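You operate a simulated robot arm through the tools that you are given. There is no shell and no other tool.

Carry out the task below with a simulated robot arm. There is one attempt and no reset: what you move stays moved.

## Task
On the lighting board, light fog, brake and head lamps, on main beam.
Fine: the red supply knob feeds them; light knob round to HEAD; leave the board's other switches as they are; leave the orange supply knob.
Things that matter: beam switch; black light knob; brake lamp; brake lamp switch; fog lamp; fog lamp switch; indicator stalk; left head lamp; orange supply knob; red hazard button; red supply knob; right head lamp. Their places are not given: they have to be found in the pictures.

The check looks at the end state, three seconds after you hand in, the way a careful person would. Anything else that was tipped, shoved, dropped, spilled or broken makes it a failure.

## Robot
A 6-joint arm with a four-finger gripper, fixed in place. Base frame: the origin is on the floor under the middle of its stand, x ahead of it, y to its left, z up. Readings come in mm, rad, newtons and seconds.
With the tool pointing down near the work surface it reaches from about 560 to 880 mm from the base axis. Its first joint turns from -2.897 to 2.897 rad. Payload 3.43 kg.
The TCP is the grasp point between the finger pads, 30 mm short of the fingertips. In the tool frame z runs along the fingers and y along their closing line. The gripper opens to 120 mm; its body begins 85 mm behind the TCP.
Orientation is that of the tool frame in the base frame, as [roll, pitch, yaw] about the fixed x, y, z axes, in that order (R = Rz(yaw) Ry(pitch) Rx(roll)). With the fingers straight down and closing along the base's y, the tool's x points along the base's -x, its y along +y and its z along -z.

## Interface
- The arm moves only by the tool arm_command. Its argument "deltas" is a list of rows, each a list of 3 entries, a list of its own where there are three numbers: the shift along the tool's x, y, z in m, then the turn, a rotation vector about the tool's x, y, z in rad, then the gripper command, from -1 (fully open) to 1 (shut), values between in proportion. In form: [[[tx, ty, tz], [wx, wy, wz], claw], ...]. A call has 1 to 20 rows; each row shifts and turns the commanded pose from where the row before left it, along the tool's axes as they then stand. Each row takes 0.2 s and may step no farther than 50 mm and 0.15 rad from the row before; otherwise, or with a gripper value out of range, the whole call is refused. Where a pose cannot be reached the arm comes as near as it can. A force on the tool above 90 N (or 10 N above the force at the start of the call, whichever is more), or a blocked arm, ends the call early, and 0.2 s more pass. Each finger travels about 136.2 mm/s and halts on what it meets, pressing with about 22 N; the grip force reading is that of the motor and also rises with nothing between the fingers. The clock runs only during rows and for 0.2 s after the last one: add rows that do not move to give the fingers time. It gives the time, the measured TCP pose, the force on the tool (base axes), the opening and the grip force at its end, in the units of the frame above (readings bear some noise), with the torque about the TCP (base axes, N m) and any sound that the robot's microphone picked up.
- Cameras (640 x 400 px; columns grow to the right, rows downward): "scene" is fixed at [51.1, -650.4, 1953.4]; the picture's right is [0.61, -0.79, 0.00], its down [-0.51, -0.39, -0.77] and it looks along [0.61, 0.47, -0.64] (base axes); focal length 315 px, centre (320, 200). "wrist" rides on the gripper at [71, -17, -121] in the tool frame; the picture's right is [0.23, 0.97, 0.00], its down [-0.81, 0.19, -0.55] and it looks along [-0.54, 0.13, 0.83] (tool axes); focal length 275 px, centre (320, 200).
- camera(camera): a new picture of that camera. No time passes.
- move_column(by): moves the trunk up (or, below 0, down) by that many mm; the arm rides with it, the base frame stays. It gives what a move gives, with no picture.
- pixel_to_xyz(camera, pixels): for up to 12 pixels [column, row] of the newest picture of that camera ("zoom" is the newest enlarged one), the place [x, y, z] in the base frame of the surface seen there, good to about 3 mm. No time passes.
- enlarge(camera, box): a new picture of the part [left, top, right, bottom] of that camera's present view, enlarged. No time passes.
- close_job(): hands the job in; it is judged then, once.

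Leave the gripper open and the arm clear of the work at the hand-in unless told otherwise.

The tools are called as a command line: name --argument value ..., lists and objects as JSON in quotes. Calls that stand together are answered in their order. arm_command: Moves the arm, as the interface text tells. Its arguments: {"type":"object","properties":{"deltas":{"type":"array"}},"required":["deltas"]} The other tools are called the same way: move_column (by) moves the trunk up or down; camera (camera) takes a picture; pixel_to_xyz (camera, pixels) gives the place of the surface under pixels of a picture; enlarge (camera, box) takes an enlarged picture of a part of a camera's view; close_job () hands the job in.

At the start:

```text
clock: 0.0
tcp_pos: [473.1, 27.1, 1452.7]
orientation: [-3.141, 0.0, 3.141]
wrist_force: [-0.2, 0.3, 0.2]
moment: [0.0, 0.0, 0.01]
gripper_width: 120.0
finger_force: 0.0
trunk travel left (down, up): [-475.0, 65.0]
```

scene: 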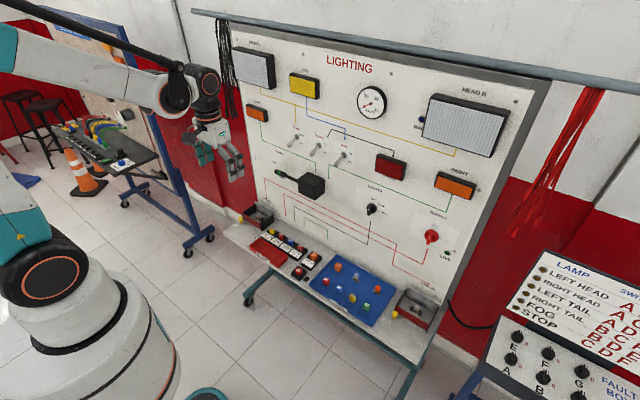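
wrist: 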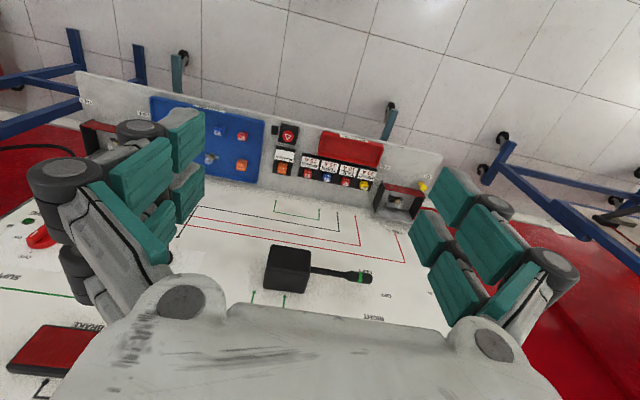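

The scene shows a vertical lighting board with lamps, switches, knobs, and a shelf below. I'll enlarge the board parts to identify each item.

enlarge --camera "scene" --box '[230, 30, 390, 130]'

enlarge --camera "scene" --box '[250, 110, 410, 210]'

enlarge --camera "scene" --box '[340, 160, 500, 260]'

enlarge --camera "scene" --box '[230, 200, 440, 330]'

enlarge --camera "scene" --box '[480, 240, 640, 400]'

```text
4.00 times, centred on (310, 80) of scene
```

zoom: 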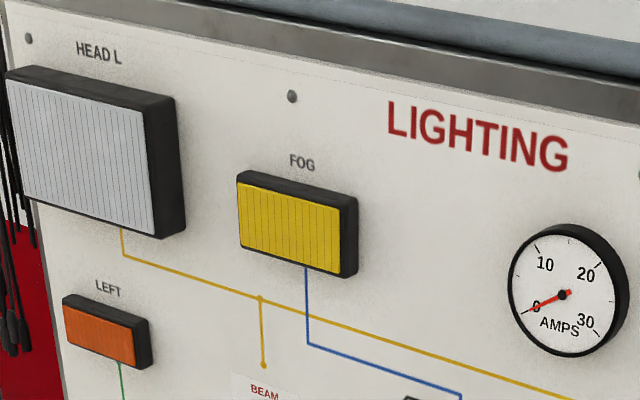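

```text
4.00 times, centred on (330, 160) of scene
```

zoom: 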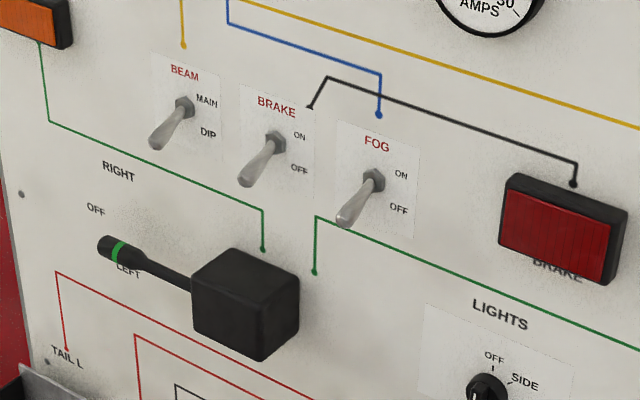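

```text
4.00 times, centred on (420, 210) of scene
```

zoom: 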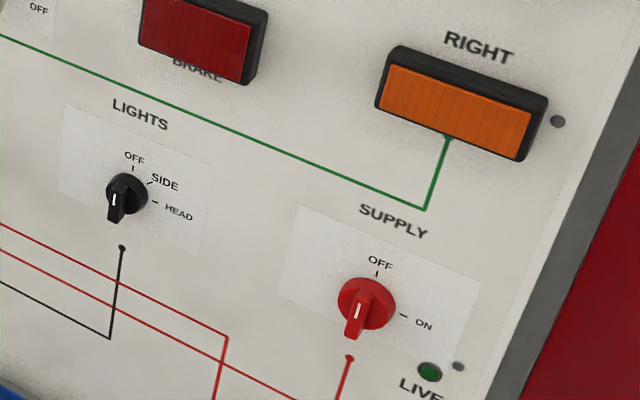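

```text
3.05 times, centred on (335, 265) of scene
```

zoom: 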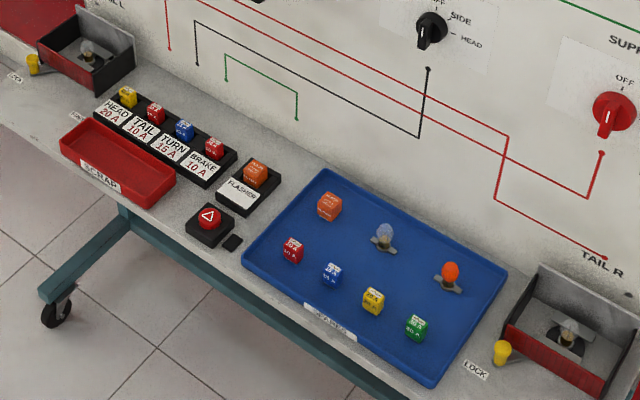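

```text
2.50 times, centred on (560, 320) of scene
```

zoom: 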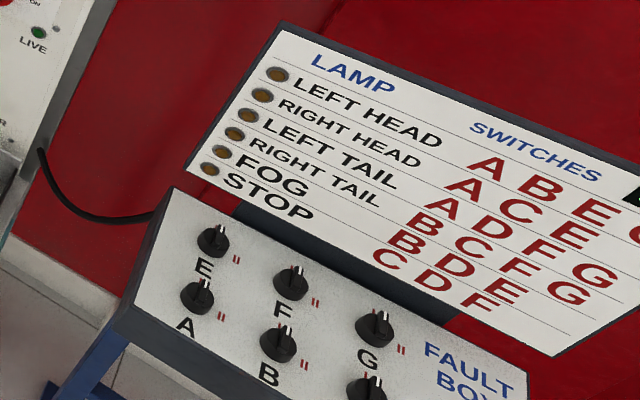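

The board has three toggles (BEAM, BRAKE, FOG), the LIGHTS knob and red SUPPLY knob. Now I'll query places of these features in the scene picture: board points, toggles, knobs.

pixel_to_xyz --camera "scene" --pixels '[[296, 136], [289, 145], [319, 145], [312, 155], [343, 155], [336, 164], [371, 208], [368, 211], [432, 236], [429, 239], [310, 185], [277, 172]]'

enlarge --camera "scene" --box '[270, 120, 370, 182]'

enlarge --camera "scene" --box '[0, 0, 240, 200]'

```text
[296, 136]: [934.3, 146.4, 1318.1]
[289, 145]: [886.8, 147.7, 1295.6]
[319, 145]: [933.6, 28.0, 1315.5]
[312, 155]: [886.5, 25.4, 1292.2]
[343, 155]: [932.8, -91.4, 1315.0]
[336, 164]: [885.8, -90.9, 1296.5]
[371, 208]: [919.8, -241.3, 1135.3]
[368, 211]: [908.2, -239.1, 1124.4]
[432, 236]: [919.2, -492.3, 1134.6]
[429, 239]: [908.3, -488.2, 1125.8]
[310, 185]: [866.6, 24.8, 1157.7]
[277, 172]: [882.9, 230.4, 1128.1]
```

```text
6.40 times, centred on (320, 151) of scene
```

zoom: 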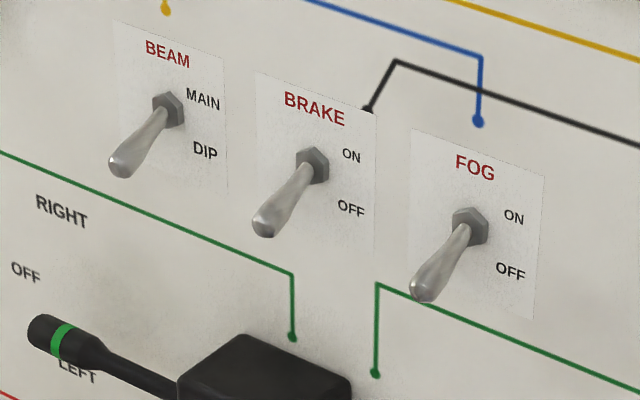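

```text
2.00 times, centred on (120, 100) of scene
```

zoom: 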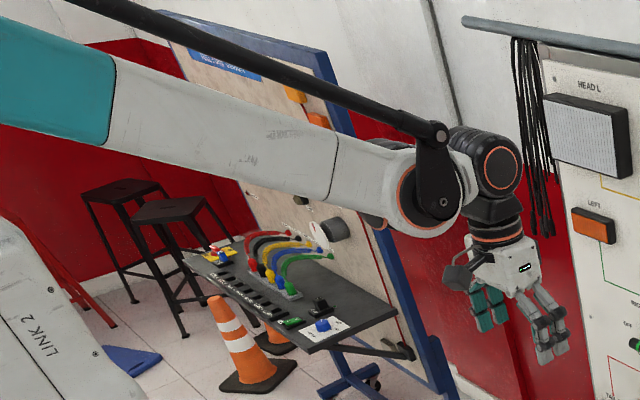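

The board is a vertical plane at about x=940, facing the robot (-x). The three toggles point down (levers ~880,y,1293): BEAM y≈147, BRAKE y≈27, FOG y≈-91. LIGHTS knob is at about (908,-240,1130) and the red SUPPLY knob at (908,-490,1130). I'll first tilt the tool from pointing down towards pointing at the board while moving forward (half way).

arm_command --deltas '[[[-0.0189, 0, 0.0044], [0, -0.1309, 0], -1], [[-0.0182, 0, 0.0068], [0, -0.1309, 0], -1], [[-0.0171, 0, 0.0091], [0, -0.1309, 0], -1], [[-0.0158, 0, 0.0113], [0, -0.1309, 0], -1], [[-0.0142, 0, 0.0133], [0, -0.1309, 0], -1], [[-0.0123, 0, 0.015], [0, -0.1309, 0], -1]]'

camera --camera "scene"

camera --camera "wrist"

```text
clock: 1.4
tcp_pos: [587.1, 27.3, 1425.5]
orientation: [3.14, 0.786, -3.141]
wrist_force: [0.6, -0.3, -0.3]
moment: [0.01, 0.01, 0.01]
gripper_width: 119.8
finger_force: 0.1
trunk travel left (down, up): [-475.0, 65.0]
```

```text
taken
```

scene: 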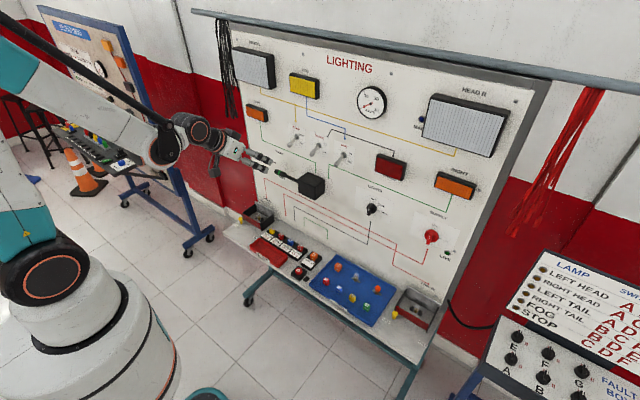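

```text
taken
```

wrist: 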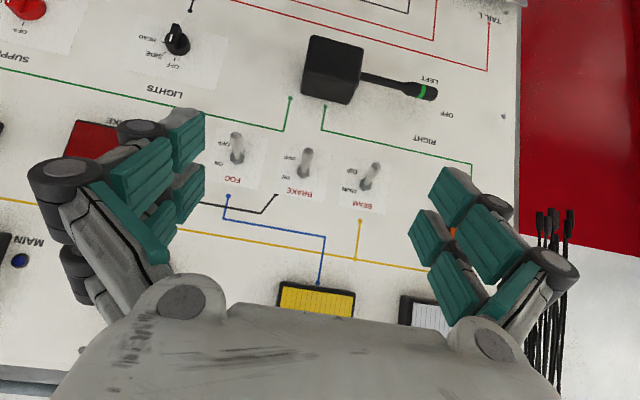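

The tilt works; the wrist view shows toggles FOG (236,148), BRAKE (305,160), BEAM (370,175) upside down. I continue to level the tool, reaching about x=700.

arm_command --deltas '[[[-0.0103, 0, 0.0165], [0, -0.1309, 0], -1], [[-0.008, 0, 0.0177], [0, -0.1309, 0], -1], [[-0.0056, 0, 0.0186], [0, -0.1309, 0], -1], [[-0.0032, 0, 0.0191], [0, -0.1309, 0], -1], [[-0.0006, 0, 0.0194], [0, -0.1309, 0], -1], [[0.0019, 0, 0.0193], [0, -0.1309, 0], -1]]'

camera --camera "scene"

camera --camera "wrist"

enlarge --camera "scene" --box '[160, 90, 320, 190]'

```text
clock: 2.8
tcp_pos: [713.2, 25.4, 1431.4]
orientation: [-3.134, 1.516, 3.137]
wrist_force: [-0.1, 0.0, -0.2]
moment: [0.01, 0.03, 0.0]
gripper_width: 120.0
finger_force: 0.2
out of reach, approached as far as the arm can: row 5, 6
trunk travel left (down, up): [-475.0, 65.0]
```

```text
taken
```

scene: 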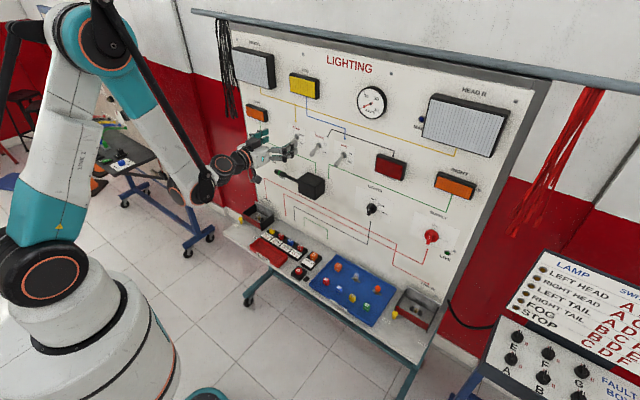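

```text
taken
```

wrist: 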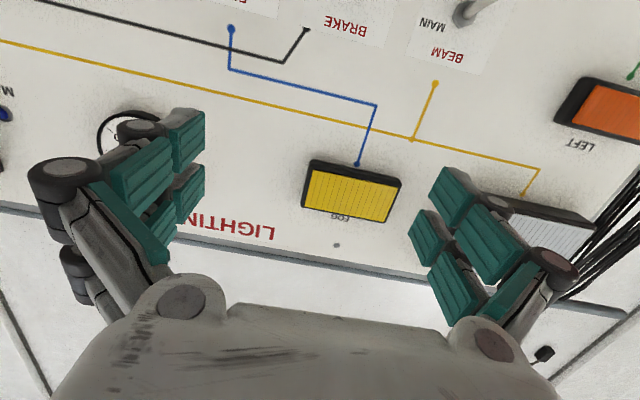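

```text
4.00 times, centred on (240, 140) of scene
```

zoom: 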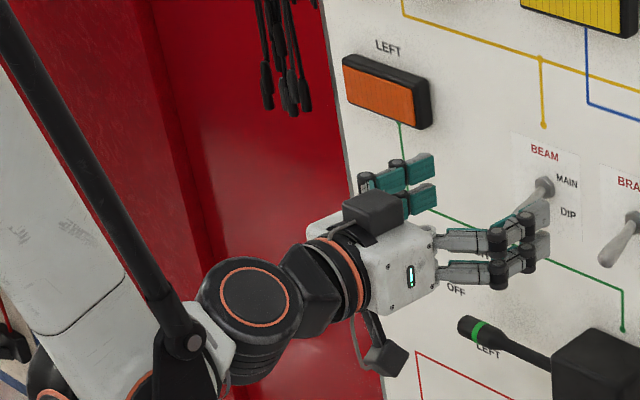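

The last two rows were limited (reach from here), tool is tilted ~3° off level. Before anything else I zoom on the knobs to see their handle bars and shape.

enlarge --camera "scene" --box '[347, 180, 411, 220]'

enlarge --camera "scene" --box '[400, 210, 464, 260]'

pixel_to_xyz --camera "scene" --pixels '[[366, 212], [369, 214], [371, 204], [376, 206], [365, 208], [427, 245], [430, 233], [424, 236], [440, 238], [452, 200], [390, 178], [320, 195]]'

enlarge --camera "wrist" --box '[20, 60, 340, 260]'

```text
10.00 times, centred on (379, 200) of scene
```

zoom: 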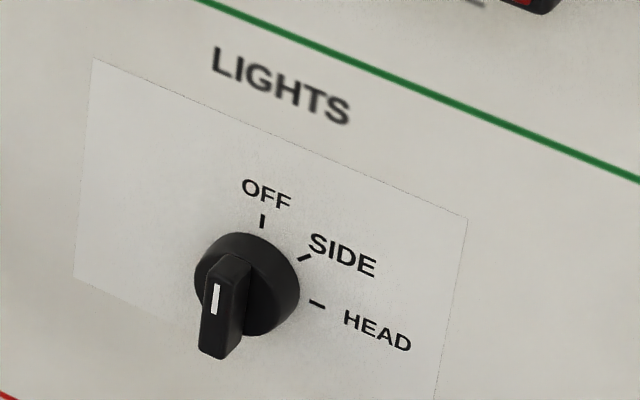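

```text
8.00 times, centred on (432, 235) of scene
```

zoom: 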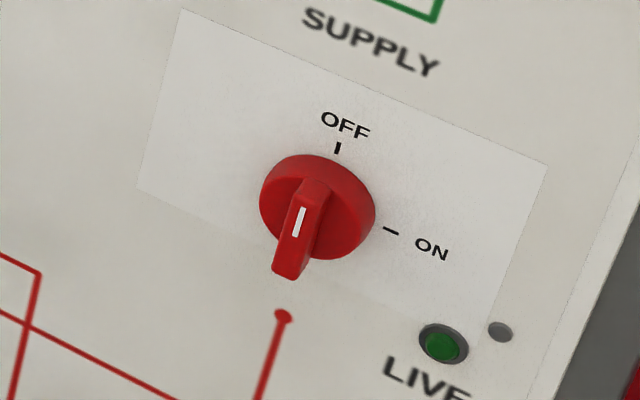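

```text
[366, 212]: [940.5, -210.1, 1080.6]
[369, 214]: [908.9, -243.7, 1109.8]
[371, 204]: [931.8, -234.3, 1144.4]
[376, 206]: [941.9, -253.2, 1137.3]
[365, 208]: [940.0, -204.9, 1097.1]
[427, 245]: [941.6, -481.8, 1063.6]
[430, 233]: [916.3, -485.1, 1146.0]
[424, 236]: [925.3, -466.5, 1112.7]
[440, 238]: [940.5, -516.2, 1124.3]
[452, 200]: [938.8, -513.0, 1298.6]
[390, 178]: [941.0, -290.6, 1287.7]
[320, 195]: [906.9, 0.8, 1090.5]
```

```text
2.00 times, centred on (180, 160) of wrist
```

zoom: 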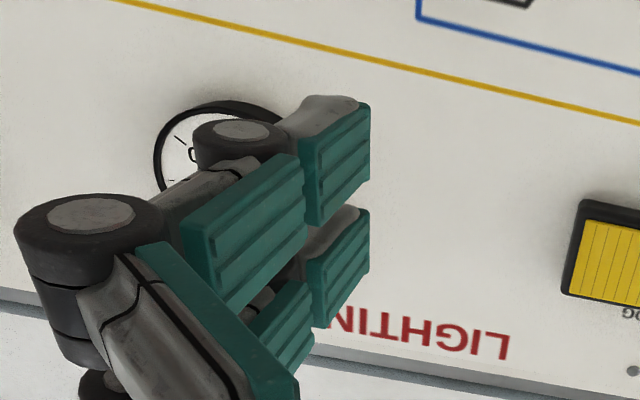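

Each knob has a bar with white line on a disc; bars are vertical now (OFF). I query positions of the arm's shoulder, elbow and wrist in the scene picture to judge reach, and some board items (lamps, stalk, LED) for clearance.

camera --camera "scene"

pixel_to_xyz --camera "scene" --pixels '[[50, 275], [105, 35], [205, 190], [225, 165], [455, 185], [440, 193], [391, 167], [380, 177], [310, 180], [285, 175], [304, 192], [447, 252]]'

enlarge --camera "scene" --box '[0, 0, 320, 300]'

```text
taken
```

scene: 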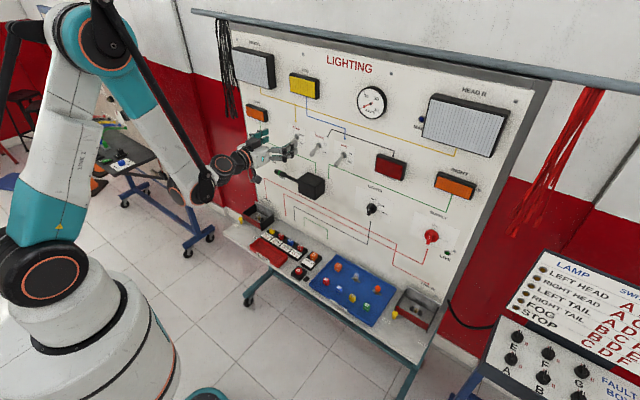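

```text
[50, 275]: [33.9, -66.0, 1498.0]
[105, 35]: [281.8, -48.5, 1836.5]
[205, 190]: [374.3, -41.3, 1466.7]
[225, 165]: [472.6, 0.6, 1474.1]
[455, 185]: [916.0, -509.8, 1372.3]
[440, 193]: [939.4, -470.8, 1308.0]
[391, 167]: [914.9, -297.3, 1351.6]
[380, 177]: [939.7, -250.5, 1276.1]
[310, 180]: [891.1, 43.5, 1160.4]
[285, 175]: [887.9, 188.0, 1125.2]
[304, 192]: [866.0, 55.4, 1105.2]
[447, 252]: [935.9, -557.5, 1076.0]
```

```text
1.33 times, centred on (160, 150) of scene
```

zoom: 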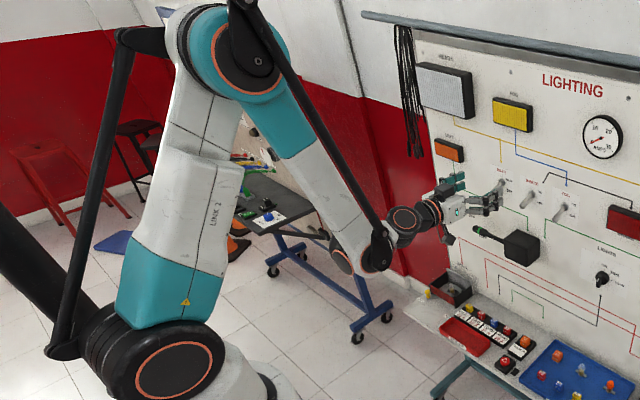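

Shoulder is around z=1500, which is high for level work at z≈1130–1320. Lowering the trunk ~300 mm would ease the wrist. I check the shelf height first for clearance.

pixel_to_xyz --camera "scene" --pixels '[[240, 235], [270, 250], [300, 270], [345, 290], [360, 330], [410, 310], [258, 215], [400, 345], [250, 290], [228, 232]]'

```text
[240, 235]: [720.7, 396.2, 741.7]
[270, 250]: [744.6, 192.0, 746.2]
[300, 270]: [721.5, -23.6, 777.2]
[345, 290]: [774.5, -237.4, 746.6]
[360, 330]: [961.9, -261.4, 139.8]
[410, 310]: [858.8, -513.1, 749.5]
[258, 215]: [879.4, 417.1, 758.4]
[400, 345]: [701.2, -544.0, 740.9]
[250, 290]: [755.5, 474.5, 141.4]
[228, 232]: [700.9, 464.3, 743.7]
```

The shelf is at z≈740, well below. I lower the trunk 300 mm, bringing the TCP to about z=1131 at x=713, clear of the stalk box (front x≈866).

move_column --by -300

camera --camera "scene"

```text
clock: 5.8
tcp_pos: [712.2, 24.6, 1132.1]
orientation: [-3.136, 1.514, 3.135]
wrist_force: [-0.1, 0.0, -0.6]
moment: [0.0, 0.0, -0.02]
gripper_width: 120.0
finger_force: 0.1
trunk travel left (down, up): [-175.0, 365.0]
```

```text
taken
```

scene: 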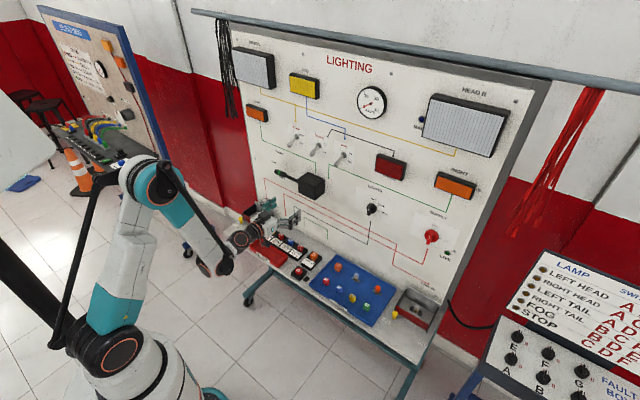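

Trunk lowered; now I raise the TCP about 110 mm and finish levelling the tool (about -0.057 rad around tool y).

arm_command --deltas '[[[-0.037, 0, 0], [0, -0.019, 0], -1], [[-0.037, 0, 0], [0, -0.019, 0], -1], [[-0.037, 0, 0], [0, -0.019, 0], -1]]'

camera --camera "scene"

camera --camera "wrist"

```text
clock: 6.6
tcp_pos: [716.8, 24.6, 1243.7]
orientation: [-0.33, 1.57, -0.342]
wrist_force: [0.6, 1.0, 0.1]
moment: [-0.02, -0.01, 0.0]
gripper_width: 119.9
finger_force: 0.1
trunk travel left (down, up): [-175.0, 365.0]
```

```text
taken
```

scene: 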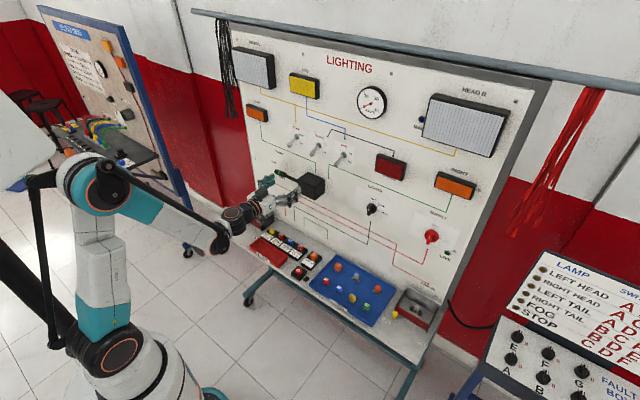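

```text
taken
```

wrist: 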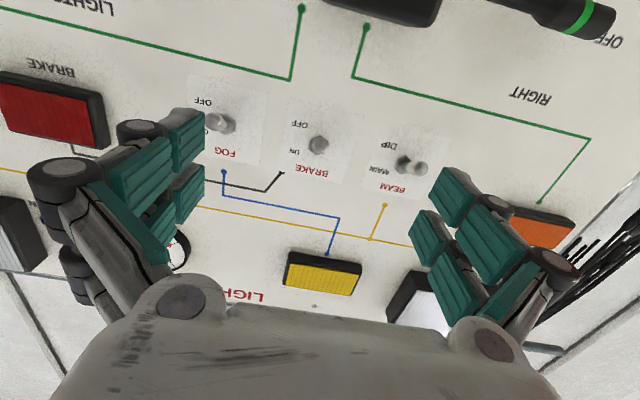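

The tool is level now (pitch 1.57): tool x = down, y = +Y, z = +X. I close the gripper here in free space to use it as a pusher and look at its closed shape.

arm_command --deltas '[[[0, 0, 0], [0, 0, 0], 1], [[0, 0, 0], [0, 0, 0], 1], [[0, 0, 0], [0, 0, 0], 1], [[0, 0, 0], [0, 0, 0], 1]]'

camera --camera "wrist"

enlarge --camera "scene" --box '[210, 150, 338, 230]'

```text
clock: 7.6
tcp_pos: [716.5, 24.0, 1243.6]
orientation: [-0.222, 1.57, -0.236]
wrist_force: [-0.6, 0.5, 0.0]
moment: [-0.02, -0.01, -0.01]
gripper_width: 0.0
finger_force: 21.8
trunk travel left (down, up): [-175.0, 365.0]
```

```text
taken
```

wrist: 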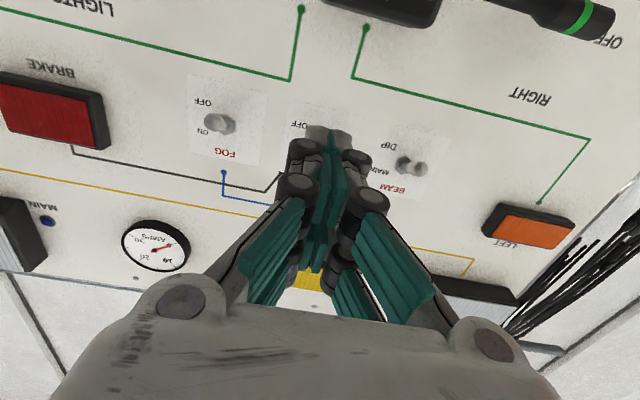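

```text
5.00 times, centred on (274, 190) of scene
```

zoom: 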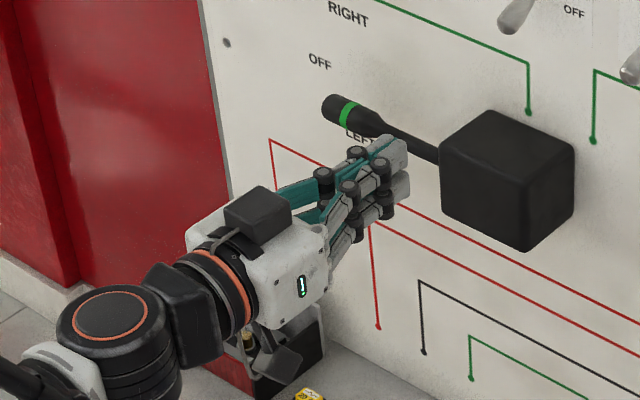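

Closed fingers form a compact two-tier poker. I measure its top and bottom edges and tips from the zoom picture.

pixel_to_xyz --camera "zoom" --pixels '[[395, 142], [404, 150], [400, 165], [403, 180], [403, 198], [388, 150], [358, 150], [385, 210], [350, 185], [375, 148], [406, 160], [325, 175]]'

```text
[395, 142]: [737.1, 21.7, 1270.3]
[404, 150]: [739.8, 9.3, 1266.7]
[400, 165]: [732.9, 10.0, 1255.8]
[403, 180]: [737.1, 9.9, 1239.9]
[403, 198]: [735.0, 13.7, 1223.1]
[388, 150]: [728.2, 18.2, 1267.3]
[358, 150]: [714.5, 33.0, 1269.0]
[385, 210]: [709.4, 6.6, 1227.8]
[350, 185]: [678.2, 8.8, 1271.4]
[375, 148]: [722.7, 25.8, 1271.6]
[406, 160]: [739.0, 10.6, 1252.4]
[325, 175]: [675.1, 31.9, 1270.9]
```

Closed finger tips reach x = TCP+~30, top edge at TCP z+27, y within ±16. For BRAKE (lever tip (880,26,1291)), I go in under the lever: TCP to about (868, 26, 1240).

arm_command --deltas '[[[0.002, 0.001, 0.038], [0, 0, 0], 1], [[0.002, 0.001, 0.038], [0, 0, 0], 1], [[0, 0, 0.038], [0, 0, 0], 1], [[0, 0, 0.037], [0, 0, 0], 1]]'

enlarge --camera "scene" --box '[240, 110, 368, 190]'

camera --camera "wrist"

```text
clock: 8.6
tcp_pos: [868.3, 28.4, 1239.0]
orientation: [-0.473, 1.568, -0.482]
wrist_force: [0.5, 0.2, -0.6]
moment: [0.02, -0.02, -0.01]
gripper_width: 0.1
finger_force: 22.0
trunk travel left (down, up): [-175.0, 365.0]
```

```text
5.00 times, centred on (304, 150) of scene
```

zoom: 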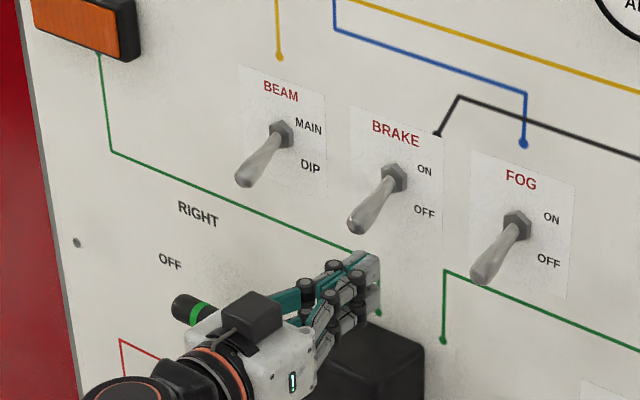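

```text
taken
```

wrist: 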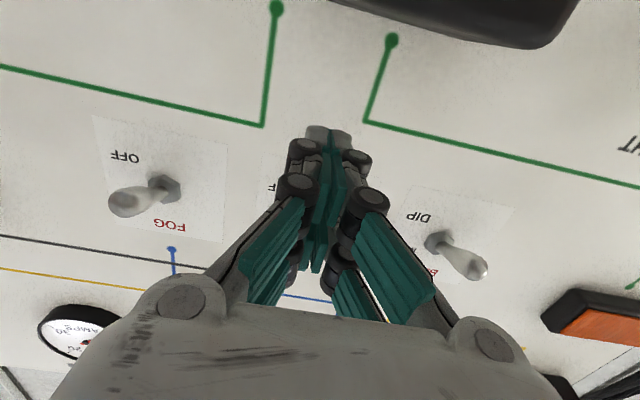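

Finger tips are right below the BRAKE lever (zoom tip ~ (360,225), fingers ~ (365,260)). I lift in small steps to push the lever up.

arm_command --deltas '[[[-0.012, 0, 0], [0, 0, 0], 1], [[-0.012, 0, 0], [0, 0, 0], 1], [[-0.01, 0, 0], [0, 0, 0], 1], [[-0.01, 0, 0], [0, 0, 0], 1]]'

enlarge --camera "scene" --box '[240, 110, 368, 190]'

```text
clock: 9.6
tcp_pos: [869.0, 28.0, 1283.3]
orientation: [-0.28, 1.569, -0.291]
wrist_force: [0.3, 0.6, 0.2]
moment: [-0.02, -0.04, 0.0]
gripper_width: 0.2
finger_force: 22.3
trunk travel left (down, up): [-175.0, 365.0]
```

```text
5.00 times, centred on (304, 150) of scene
```

zoom: 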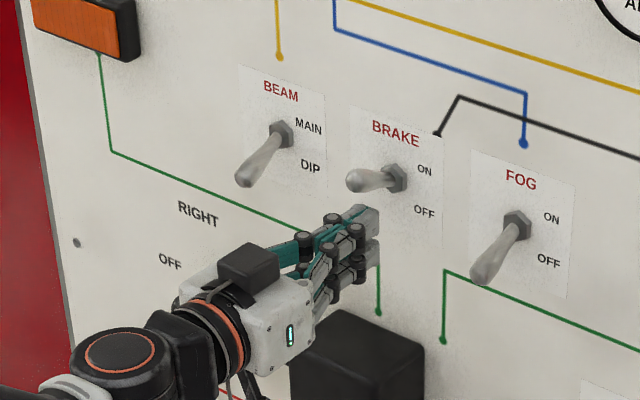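

BRAKE lever now points up (ON), with no residual force. I check its tip position, then lower and slide under the BEAM lever (y≈147).

pixel_to_xyz --camera "zoom" --pixels '[[352, 181], [370, 180], [240, 180], [478, 275]]'

arm_command --deltas '[[[0.016, 0, -0.004], [0, 0, 0], 1], [[0.016, 0, 0], [0, 0, 0], 1], [[0.016, 0, 0], [0, 0, 0], 1], [[0, 0.03, 0], [0, 0, 0], 1], [[0, 0.03, 0], [0, 0, 0], 1], [[0, 0.03, 0], [0, 0, 0], 1], [[0, 0.029, 0], [0, 0, 0], 1], [[0, 0, 0.003], [0, 0, 0], 1]]'

enlarge --camera "scene" --box '[220, 110, 348, 190]'

```text
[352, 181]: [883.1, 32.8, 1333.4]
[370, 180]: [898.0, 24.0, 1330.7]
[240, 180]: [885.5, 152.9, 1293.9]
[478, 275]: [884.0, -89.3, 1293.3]
```

```text
clock: 11.4
tcp_pos: [868.7, 145.6, 1232.4]
orientation: [-0.415, 1.57, -0.427]
wrist_force: [0.0, 0.7, 0.0]
moment: [0.02, 0.02, -0.04]
gripper_width: 0.0
finger_force: 22.1
trunk travel left (down, up): [-175.0, 365.0]
```

```text
5.00 times, centred on (284, 150) of scene
```

zoom: 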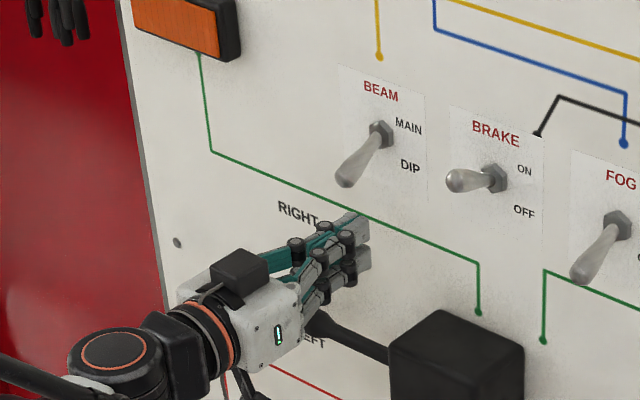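

Fingers are under the BEAM lever. I lift 52 mm as with BRAKE.

arm_command --deltas '[[[-0.013, 0, 0], [0, 0, 0], 1], [[-0.013, 0, 0], [0, 0, 0], 1], [[-0.013, 0, 0], [0, 0, 0], 1], [[-0.012, 0, 0], [0, 0, 0], 1]]'

enlarge --camera "scene" --box '[220, 110, 348, 190]'

```text
clock: 12.4
tcp_pos: [868.4, 142.6, 1285.4]
orientation: [-0.238, 1.57, -0.25]
wrist_force: [-0.4, 0.1, -0.3]
moment: [-0.01, 0.0, 0.01]
gripper_width: 0.2
finger_force: 22.0
trunk travel left (down, up): [-175.0, 365.0]
```

```text
5.00 times, centred on (284, 150) of scene
```

zoom: 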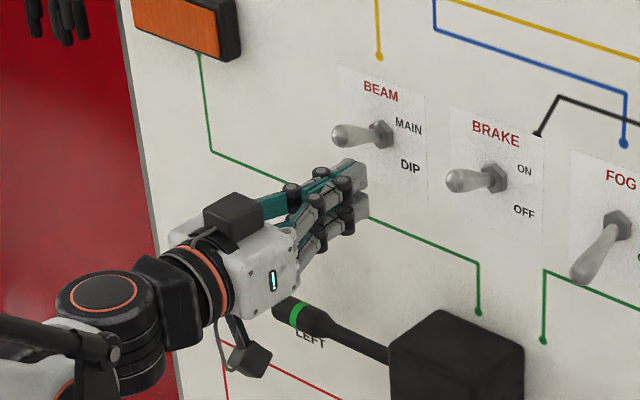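

BEAM lever is now up at MAIN. Next: lower ~50 mm and slide to y≈-90 under the FOG lever.

arm_command --deltas '[[[0.017, 0, -0.004], [0, 0, 0], 1], [[0.017, 0, 0], [0, 0, 0], 1], [[0.017, 0, 0], [0, 0, 0], 1], [[0, -0.039, 0], [0, 0, 0], 1], [[0, -0.039, 0], [0, 0, 0], 1], [[0, -0.039, 0], [0, 0, 0], 1], [[0, -0.039, 0], [0, 0, 0], 1], [[0, -0.039, 0], [0, 0, 0], 1], [[0, -0.039, 0], [0, 0, 0], 1], [[0, 0, 0.004], [0, 0, 0], 1]]'

enlarge --camera "scene" --box '[260, 110, 388, 190]'

```text
clock: 14.6
tcp_pos: [864.7, -89.3, 1236.4]
orientation: [-0.074, 1.569, -0.087]
wrist_force: [0.5, -0.6, -0.4]
moment: [-0.03, 0.01, 0.03]
gripper_width: 0.0
finger_force: 21.6
trunk travel left (down, up): [-175.0, 365.0]
```

```text
5.00 times, centred on (324, 150) of scene
```

zoom: 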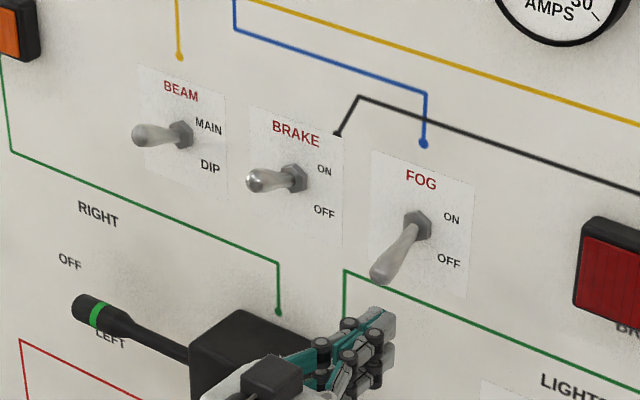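

Fingers are under the FOG lever; x is a little short (864.7), so I add a few mm forward with the lift of 50 mm.

arm_command --deltas '[[[-0.013, 0, 0.003], [0, 0, 0], 1], [[-0.013, 0, 0], [0, 0, 0], 1], [[-0.013, 0, 0], [0, 0, 0], 1], [[-0.011, 0, 0], [0, 0, 0], 1]]'

enlarge --camera "scene" --box '[260, 110, 388, 190]'

```text
clock: 15.6
tcp_pos: [866.5, -88.9, 1283.5]
orientation: [-0.173, 1.568, -0.186]
wrist_force: [-0.3, 0.2, -0.3]
moment: [0.03, -0.03, 0.03]
gripper_width: 0.1
finger_force: 21.8
trunk travel left (down, up): [-175.0, 365.0]
```

```text
5.00 times, centred on (324, 150) of scene
```

zoom: 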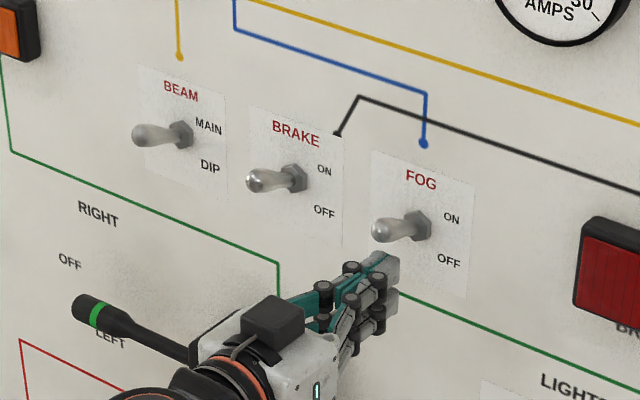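

All three levers are up. I back off from the board to x≈760 first.

arm_command --deltas '[[[0.008, 0, -0.01], [0, 0, 0], 1], [[0, 0, -0.035], [0, 0, 0], 1], [[0, 0, -0.035], [0, 0, 0], 1], [[0, 0, -0.03], [0, 0, 0], 1]]'

enlarge --camera "scene" --box '[351, 188, 391, 228]'

```text
clock: 16.6
tcp_pos: [756.5, -85.9, 1279.2]
orientation: [-0.26, 1.57, -0.275]
wrist_force: [0.3, -1.0, 0.2]
moment: [0.01, -0.01, 0.03]
gripper_width: 0.0
finger_force: 22.0
trunk travel left (down, up): [-175.0, 365.0]
```

```text
10.00 times, centred on (371, 208) of scene
```

zoom: 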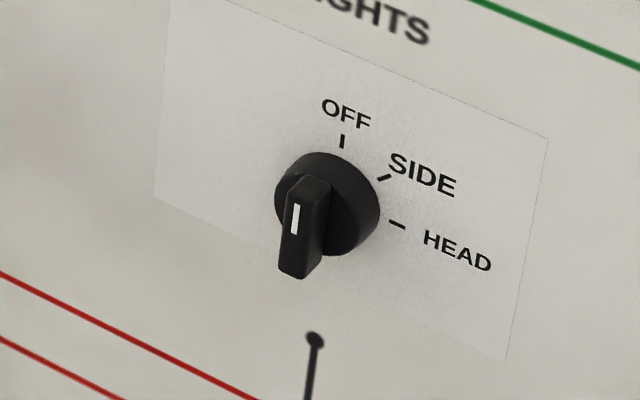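

I measure the LIGHTS knob: bar face corners, disc edges, and the tick marks.

pixel_to_xyz --camera "zoom" --pixels '[[295, 182], [310, 182], [297, 220], [285, 265], [298, 272], [308, 255], [342, 160], [372, 205], [340, 245], [280, 195], [397, 224], [342, 142]]'

enlarge --camera "scene" --box '[407, 215, 457, 255]'

```text
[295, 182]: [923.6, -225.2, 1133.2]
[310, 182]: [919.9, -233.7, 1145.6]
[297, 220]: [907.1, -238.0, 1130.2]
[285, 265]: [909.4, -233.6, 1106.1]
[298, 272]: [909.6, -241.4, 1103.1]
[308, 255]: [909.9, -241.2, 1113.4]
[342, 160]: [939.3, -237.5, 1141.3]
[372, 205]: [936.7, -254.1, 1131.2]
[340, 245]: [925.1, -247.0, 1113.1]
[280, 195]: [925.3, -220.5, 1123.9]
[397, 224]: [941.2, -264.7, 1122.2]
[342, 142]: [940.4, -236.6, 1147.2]
```

```text
10.00 times, centred on (432, 235) of scene
```

zoom: 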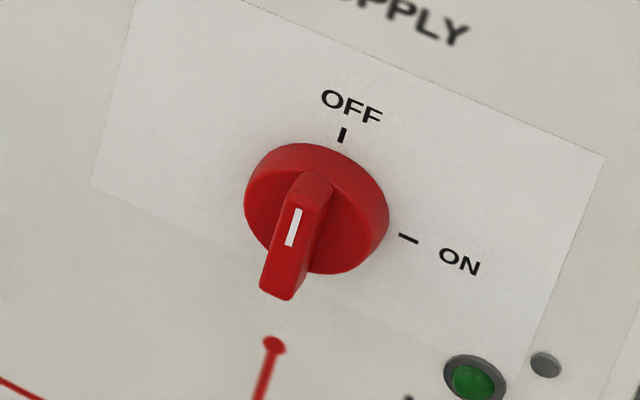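

Now the red knob: bar face, disc edges and ticks.

pixel_to_xyz --camera "zoom" --pixels '[[295, 200], [318, 178], [293, 230], [268, 290], [285, 298], [300, 270], [341, 150], [380, 205], [340, 270], [255, 200], [408, 238], [342, 136]]'

```text
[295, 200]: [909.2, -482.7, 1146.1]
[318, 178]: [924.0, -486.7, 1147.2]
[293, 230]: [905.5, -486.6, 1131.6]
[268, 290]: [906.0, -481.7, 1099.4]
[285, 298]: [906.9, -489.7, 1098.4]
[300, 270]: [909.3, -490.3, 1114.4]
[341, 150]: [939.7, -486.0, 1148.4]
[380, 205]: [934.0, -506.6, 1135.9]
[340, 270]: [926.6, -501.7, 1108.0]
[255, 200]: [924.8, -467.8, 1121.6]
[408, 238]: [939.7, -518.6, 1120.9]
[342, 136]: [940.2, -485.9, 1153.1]
```

Both knob axes are at z≈1122; LIGHTS y≈-237, red y≈-486; bar faces at x≈908, discs' front at x≈925. I move to a standoff in front of the LIGHTS knob, (800,-237,1122), and open the fingers to ~50 mm.

arm_command --deltas '[[[0.0314, -0.0302, 0.0087], [0, 0, 0], 1], [[0.0314, -0.0302, 0.0087], [0, 0, 0], 1], [[0.0314, -0.0302, 0.0087], [0, 0, 0], 1], [[0.0314, -0.0302, 0.0087], [0, 0, 0], 0.17], [[0.0314, -0.0302, 0.0087], [0, 0, 0], 0.17], [[0, 0, 0], [0, 0, 0], 0.17]]'

camera --camera "wrist"

enlarge --camera "scene" --box '[310, 170, 420, 240]'

```text
clock: 18.0
tcp_pos: [800.5, -239.1, 1119.2]
orientation: [0.049, 1.571, 0.037]
wrist_force: [0.2, -0.8, -0.5]
moment: [-0.01, -0.01, 0.02]
gripper_width: 49.8
finger_force: 0.1
trunk travel left (down, up): [-175.0, 365.0]
```

```text
taken
```

wrist: 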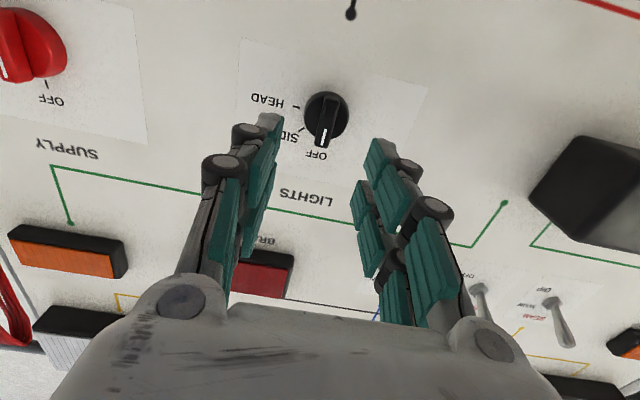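

```text
5.71 times, centred on (365, 205) of scene
```

zoom: 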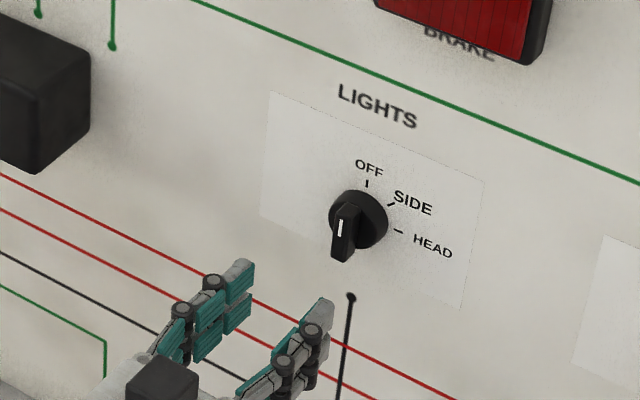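

The wrist view shows the LIGHTS knob between the fingers at (325,118), mark pointing to OFF. I cross-check its place from this view.

pixel_to_xyz --camera "wrist" --pixels '[[324, 138], [324, 145], [328, 105], [327, 97], [322, 120], [334, 120], [308, 110], [346, 115], [327, 120], [298, 106], [303, 130]]'

enlarge --camera "wrist" --box '[280, 80, 370, 160]'

```text
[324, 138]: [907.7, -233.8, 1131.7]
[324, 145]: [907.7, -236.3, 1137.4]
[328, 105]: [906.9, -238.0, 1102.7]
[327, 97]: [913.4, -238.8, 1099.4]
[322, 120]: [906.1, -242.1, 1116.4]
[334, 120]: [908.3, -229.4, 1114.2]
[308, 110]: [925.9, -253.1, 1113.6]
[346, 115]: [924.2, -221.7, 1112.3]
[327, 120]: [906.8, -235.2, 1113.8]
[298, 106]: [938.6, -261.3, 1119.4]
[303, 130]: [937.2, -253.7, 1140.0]
```

```text
5.00 times, centred on (325, 120) of wrist
```

zoom: 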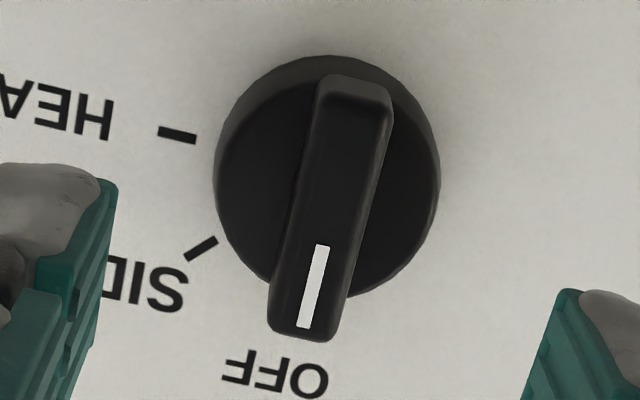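

Bar centre from this view ≈ (y -236, z 1120). I shift slightly (+3 mm y, +1 mm z) and advance to TCP x≈889, with fingers straddling the bar, then look.

arm_command --deltas '[[[-0.001, 0.003, 0.025], [0, 0, 0], 0.17], [[0, 0, 0.025], [0, 0, 0], 0.17], [[0, 0, 0.02], [0, 0, 0], 0.17], [[0, 0, 0.018], [0, 0, 0], 0.17]]'

camera --camera "wrist"

enlarge --camera "scene" --box '[331, 180, 411, 230]'

```text
clock: 19.0
tcp_pos: [888.5, -235.9, 1117.9]
orientation: [-0.215, 1.57, -0.229]
wrist_force: [0.2, -0.5, 0.8]
moment: [0.0, 0.0, -0.01]
gripper_width: 49.6
finger_force: 0.1
trunk travel left (down, up): [-175.0, 365.0]
```

```text
taken
```

wrist: 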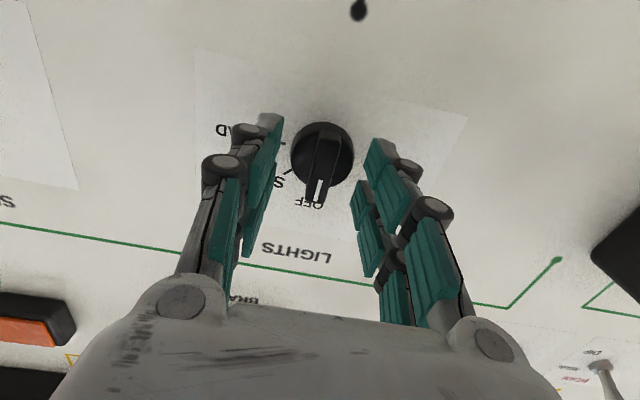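

```text
8.00 times, centred on (371, 205) of scene
```

zoom: 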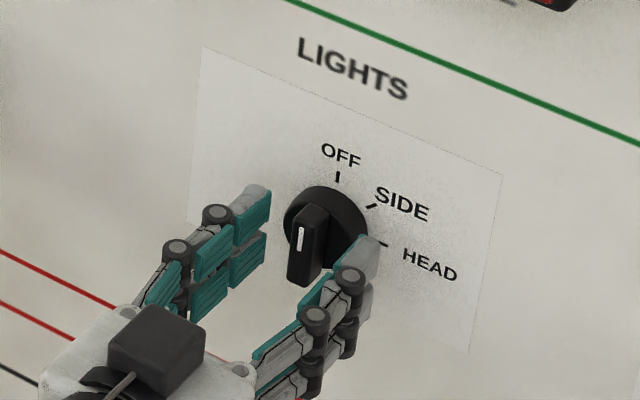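

Fingers straddle the bar. I raise 2 mm to align with the axis and close on the bar.

arm_command --deltas '[[[-0.002, 0, 0.001], [0, 0, 0], 0.17], [[0, 0, 0], [0, 0, 0], 1], [[0, 0, 0], [0, 0, 0], 1], [[0, 0, 0], [0, 0, 0], 1]]'

camera --camera "wrist"

enlarge --camera "scene" --box '[331, 180, 411, 230]'

```text
clock: 20.0
tcp_pos: [888.7, -235.2, 1121.3]
orientation: [-0.527, 1.571, -0.537]
wrist_force: [-2.1, 6.1, -2.9]
moment: [0.04, -0.18, 0.23]
gripper_width: 13.0
finger_force: 45.1
trunk travel left (down, up): [-175.0, 365.0]
```

```text
taken
```

wrist: 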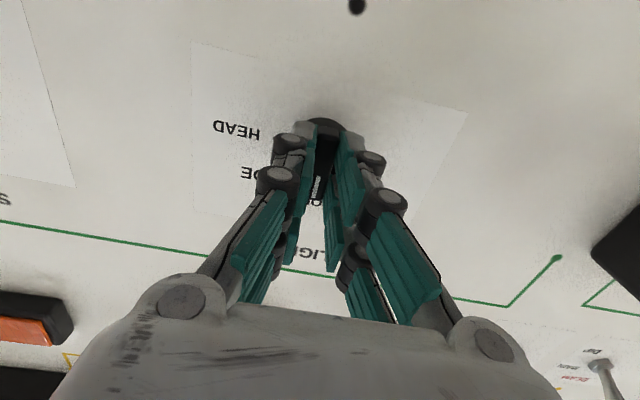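

```text
8.00 times, centred on (371, 205) of scene
```

zoom: 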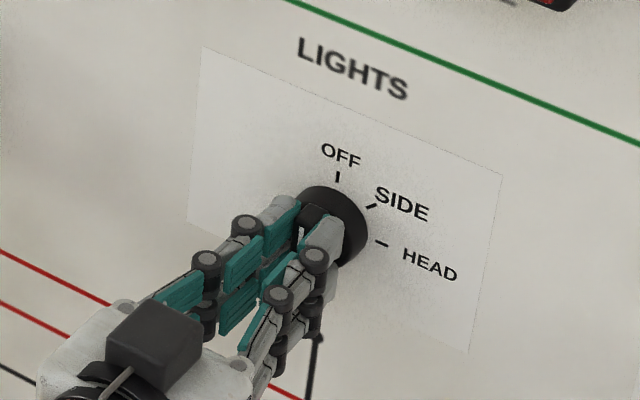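

Gripped the bar (13.0 mm). A slight side force of 6 N: I shift +1 mm in y and turn the tool clockwise (positive about tool z), first ~45°.

arm_command --deltas '[[[0, 0.001, 0], [0, 0, 0.05], 1], [[0, 0, 0], [0, 0, 0.13], 1], [[0, 0, 0], [0, 0, 0.13], 1], [[0, 0, 0], [0, 0, 0.13], 1], [[0, 0, 0], [0, 0, 0.13], 1], [[0, 0, 0], [0, 0, 0.13], 1], [[0, 0, 0], [0, 0, 0.085], 1]]'

enlarge --camera "scene" --box '[331, 180, 411, 230]'

camera --camera "wrist"

```text
clock: 21.6
tcp_pos: [891.2, -236.7, 1121.4]
orientation: [1.571, 0.785, 1.559]
wrist_force: [-22.1, 12.5, -30.0]
moment: [0.0, 0.87, 0.41]
gripper_width: 12.9
finger_force: 44.8
trunk travel left (down, up): [-175.0, 365.0]
```

```text
8.00 times, centred on (371, 205) of scene
```

zoom: 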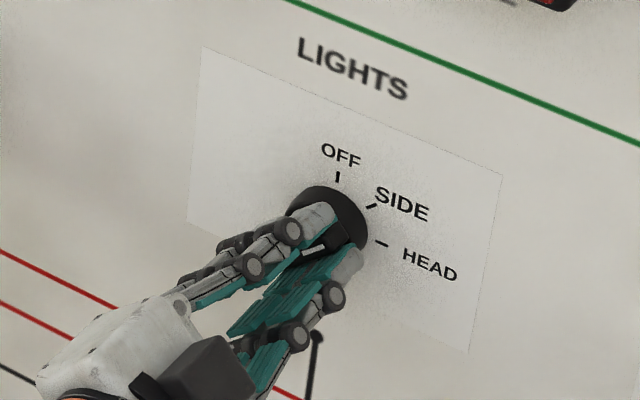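

```text
taken
```

wrist: 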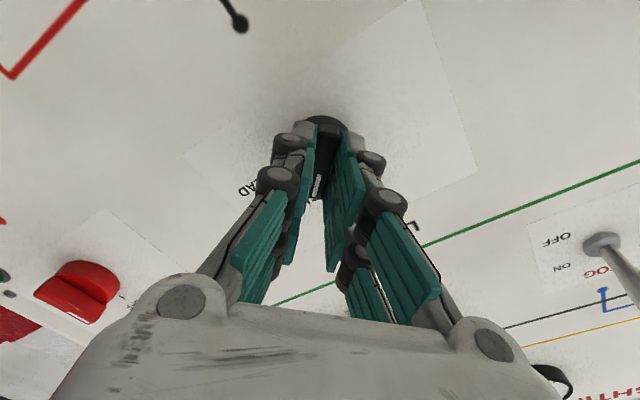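

Knob has turned to ~45° with it firmly held; contact forces of 20–30 N have built up (tool pressed slightly inward and high). I relieve: shift +1.5 mm along tool x and back 1.5 mm, then read.

arm_command --deltas '[[[0.0015, -0.0005, -0.0015], [0, 0, 0], 1], [[0, 0, 0], [0, 0, 0], 1]]'

```text
clock: 22.2
tcp_pos: [889.7, -236.4, 1121.7]
orientation: [1.569, 0.786, 1.556]
wrist_force: [18.2, 2.2, 7.6]
moment: [0.05, 0.5, 0.84]
gripper_width: 12.9
finger_force: 45.0
trunk travel left (down, up): [-175.0, 365.0]
```

Forces are smaller now. I continue the turn by another 45° to HEAD, with a 0.7 mm forward relief.

arm_command --deltas '[[[0, 0, 0.0007], [0, 0, 0.1], 1], [[0, 0, 0], [0, 0, 0.13], 1], [[0, 0, 0], [0, 0, 0.13], 1], [[0, 0, 0], [0, 0, 0.13], 1], [[0, 0, 0], [0, 0, 0.13], 1], [[0, 0, 0], [0, 0, 0.1], 1], [[0, 0, 0], [0, 0, 0.065], 1]]'

enlarge --camera "scene" --box '[331, 180, 411, 230]'

camera --camera "wrist"

```text
clock: 23.8
tcp_pos: [889.7, -237.7, 1118.1]
orientation: [1.533, 0.014, 1.546]
wrist_force: [-5.6, -11.0, -17.1]
moment: [0.01, 0.88, 0.52]
gripper_width: 13.0
finger_force: 44.7
out of reach, approached as far as the arm can: row 7
trunk travel left (down, up): [-175.0, 365.0]
```

```text
8.00 times, centred on (371, 205) of scene
```

zoom: 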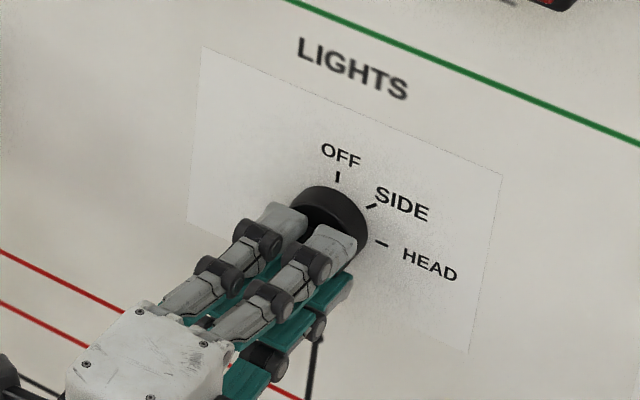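

```text
taken
```

wrist: 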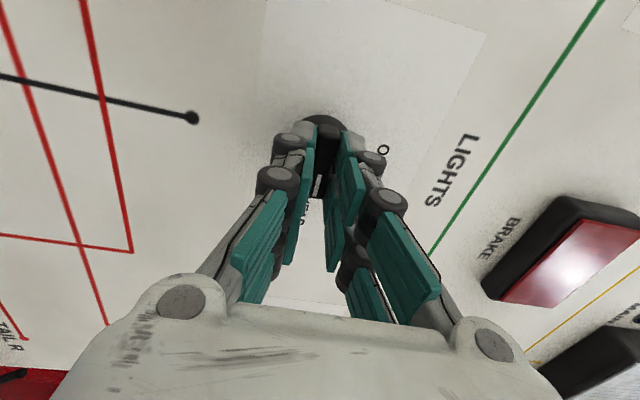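

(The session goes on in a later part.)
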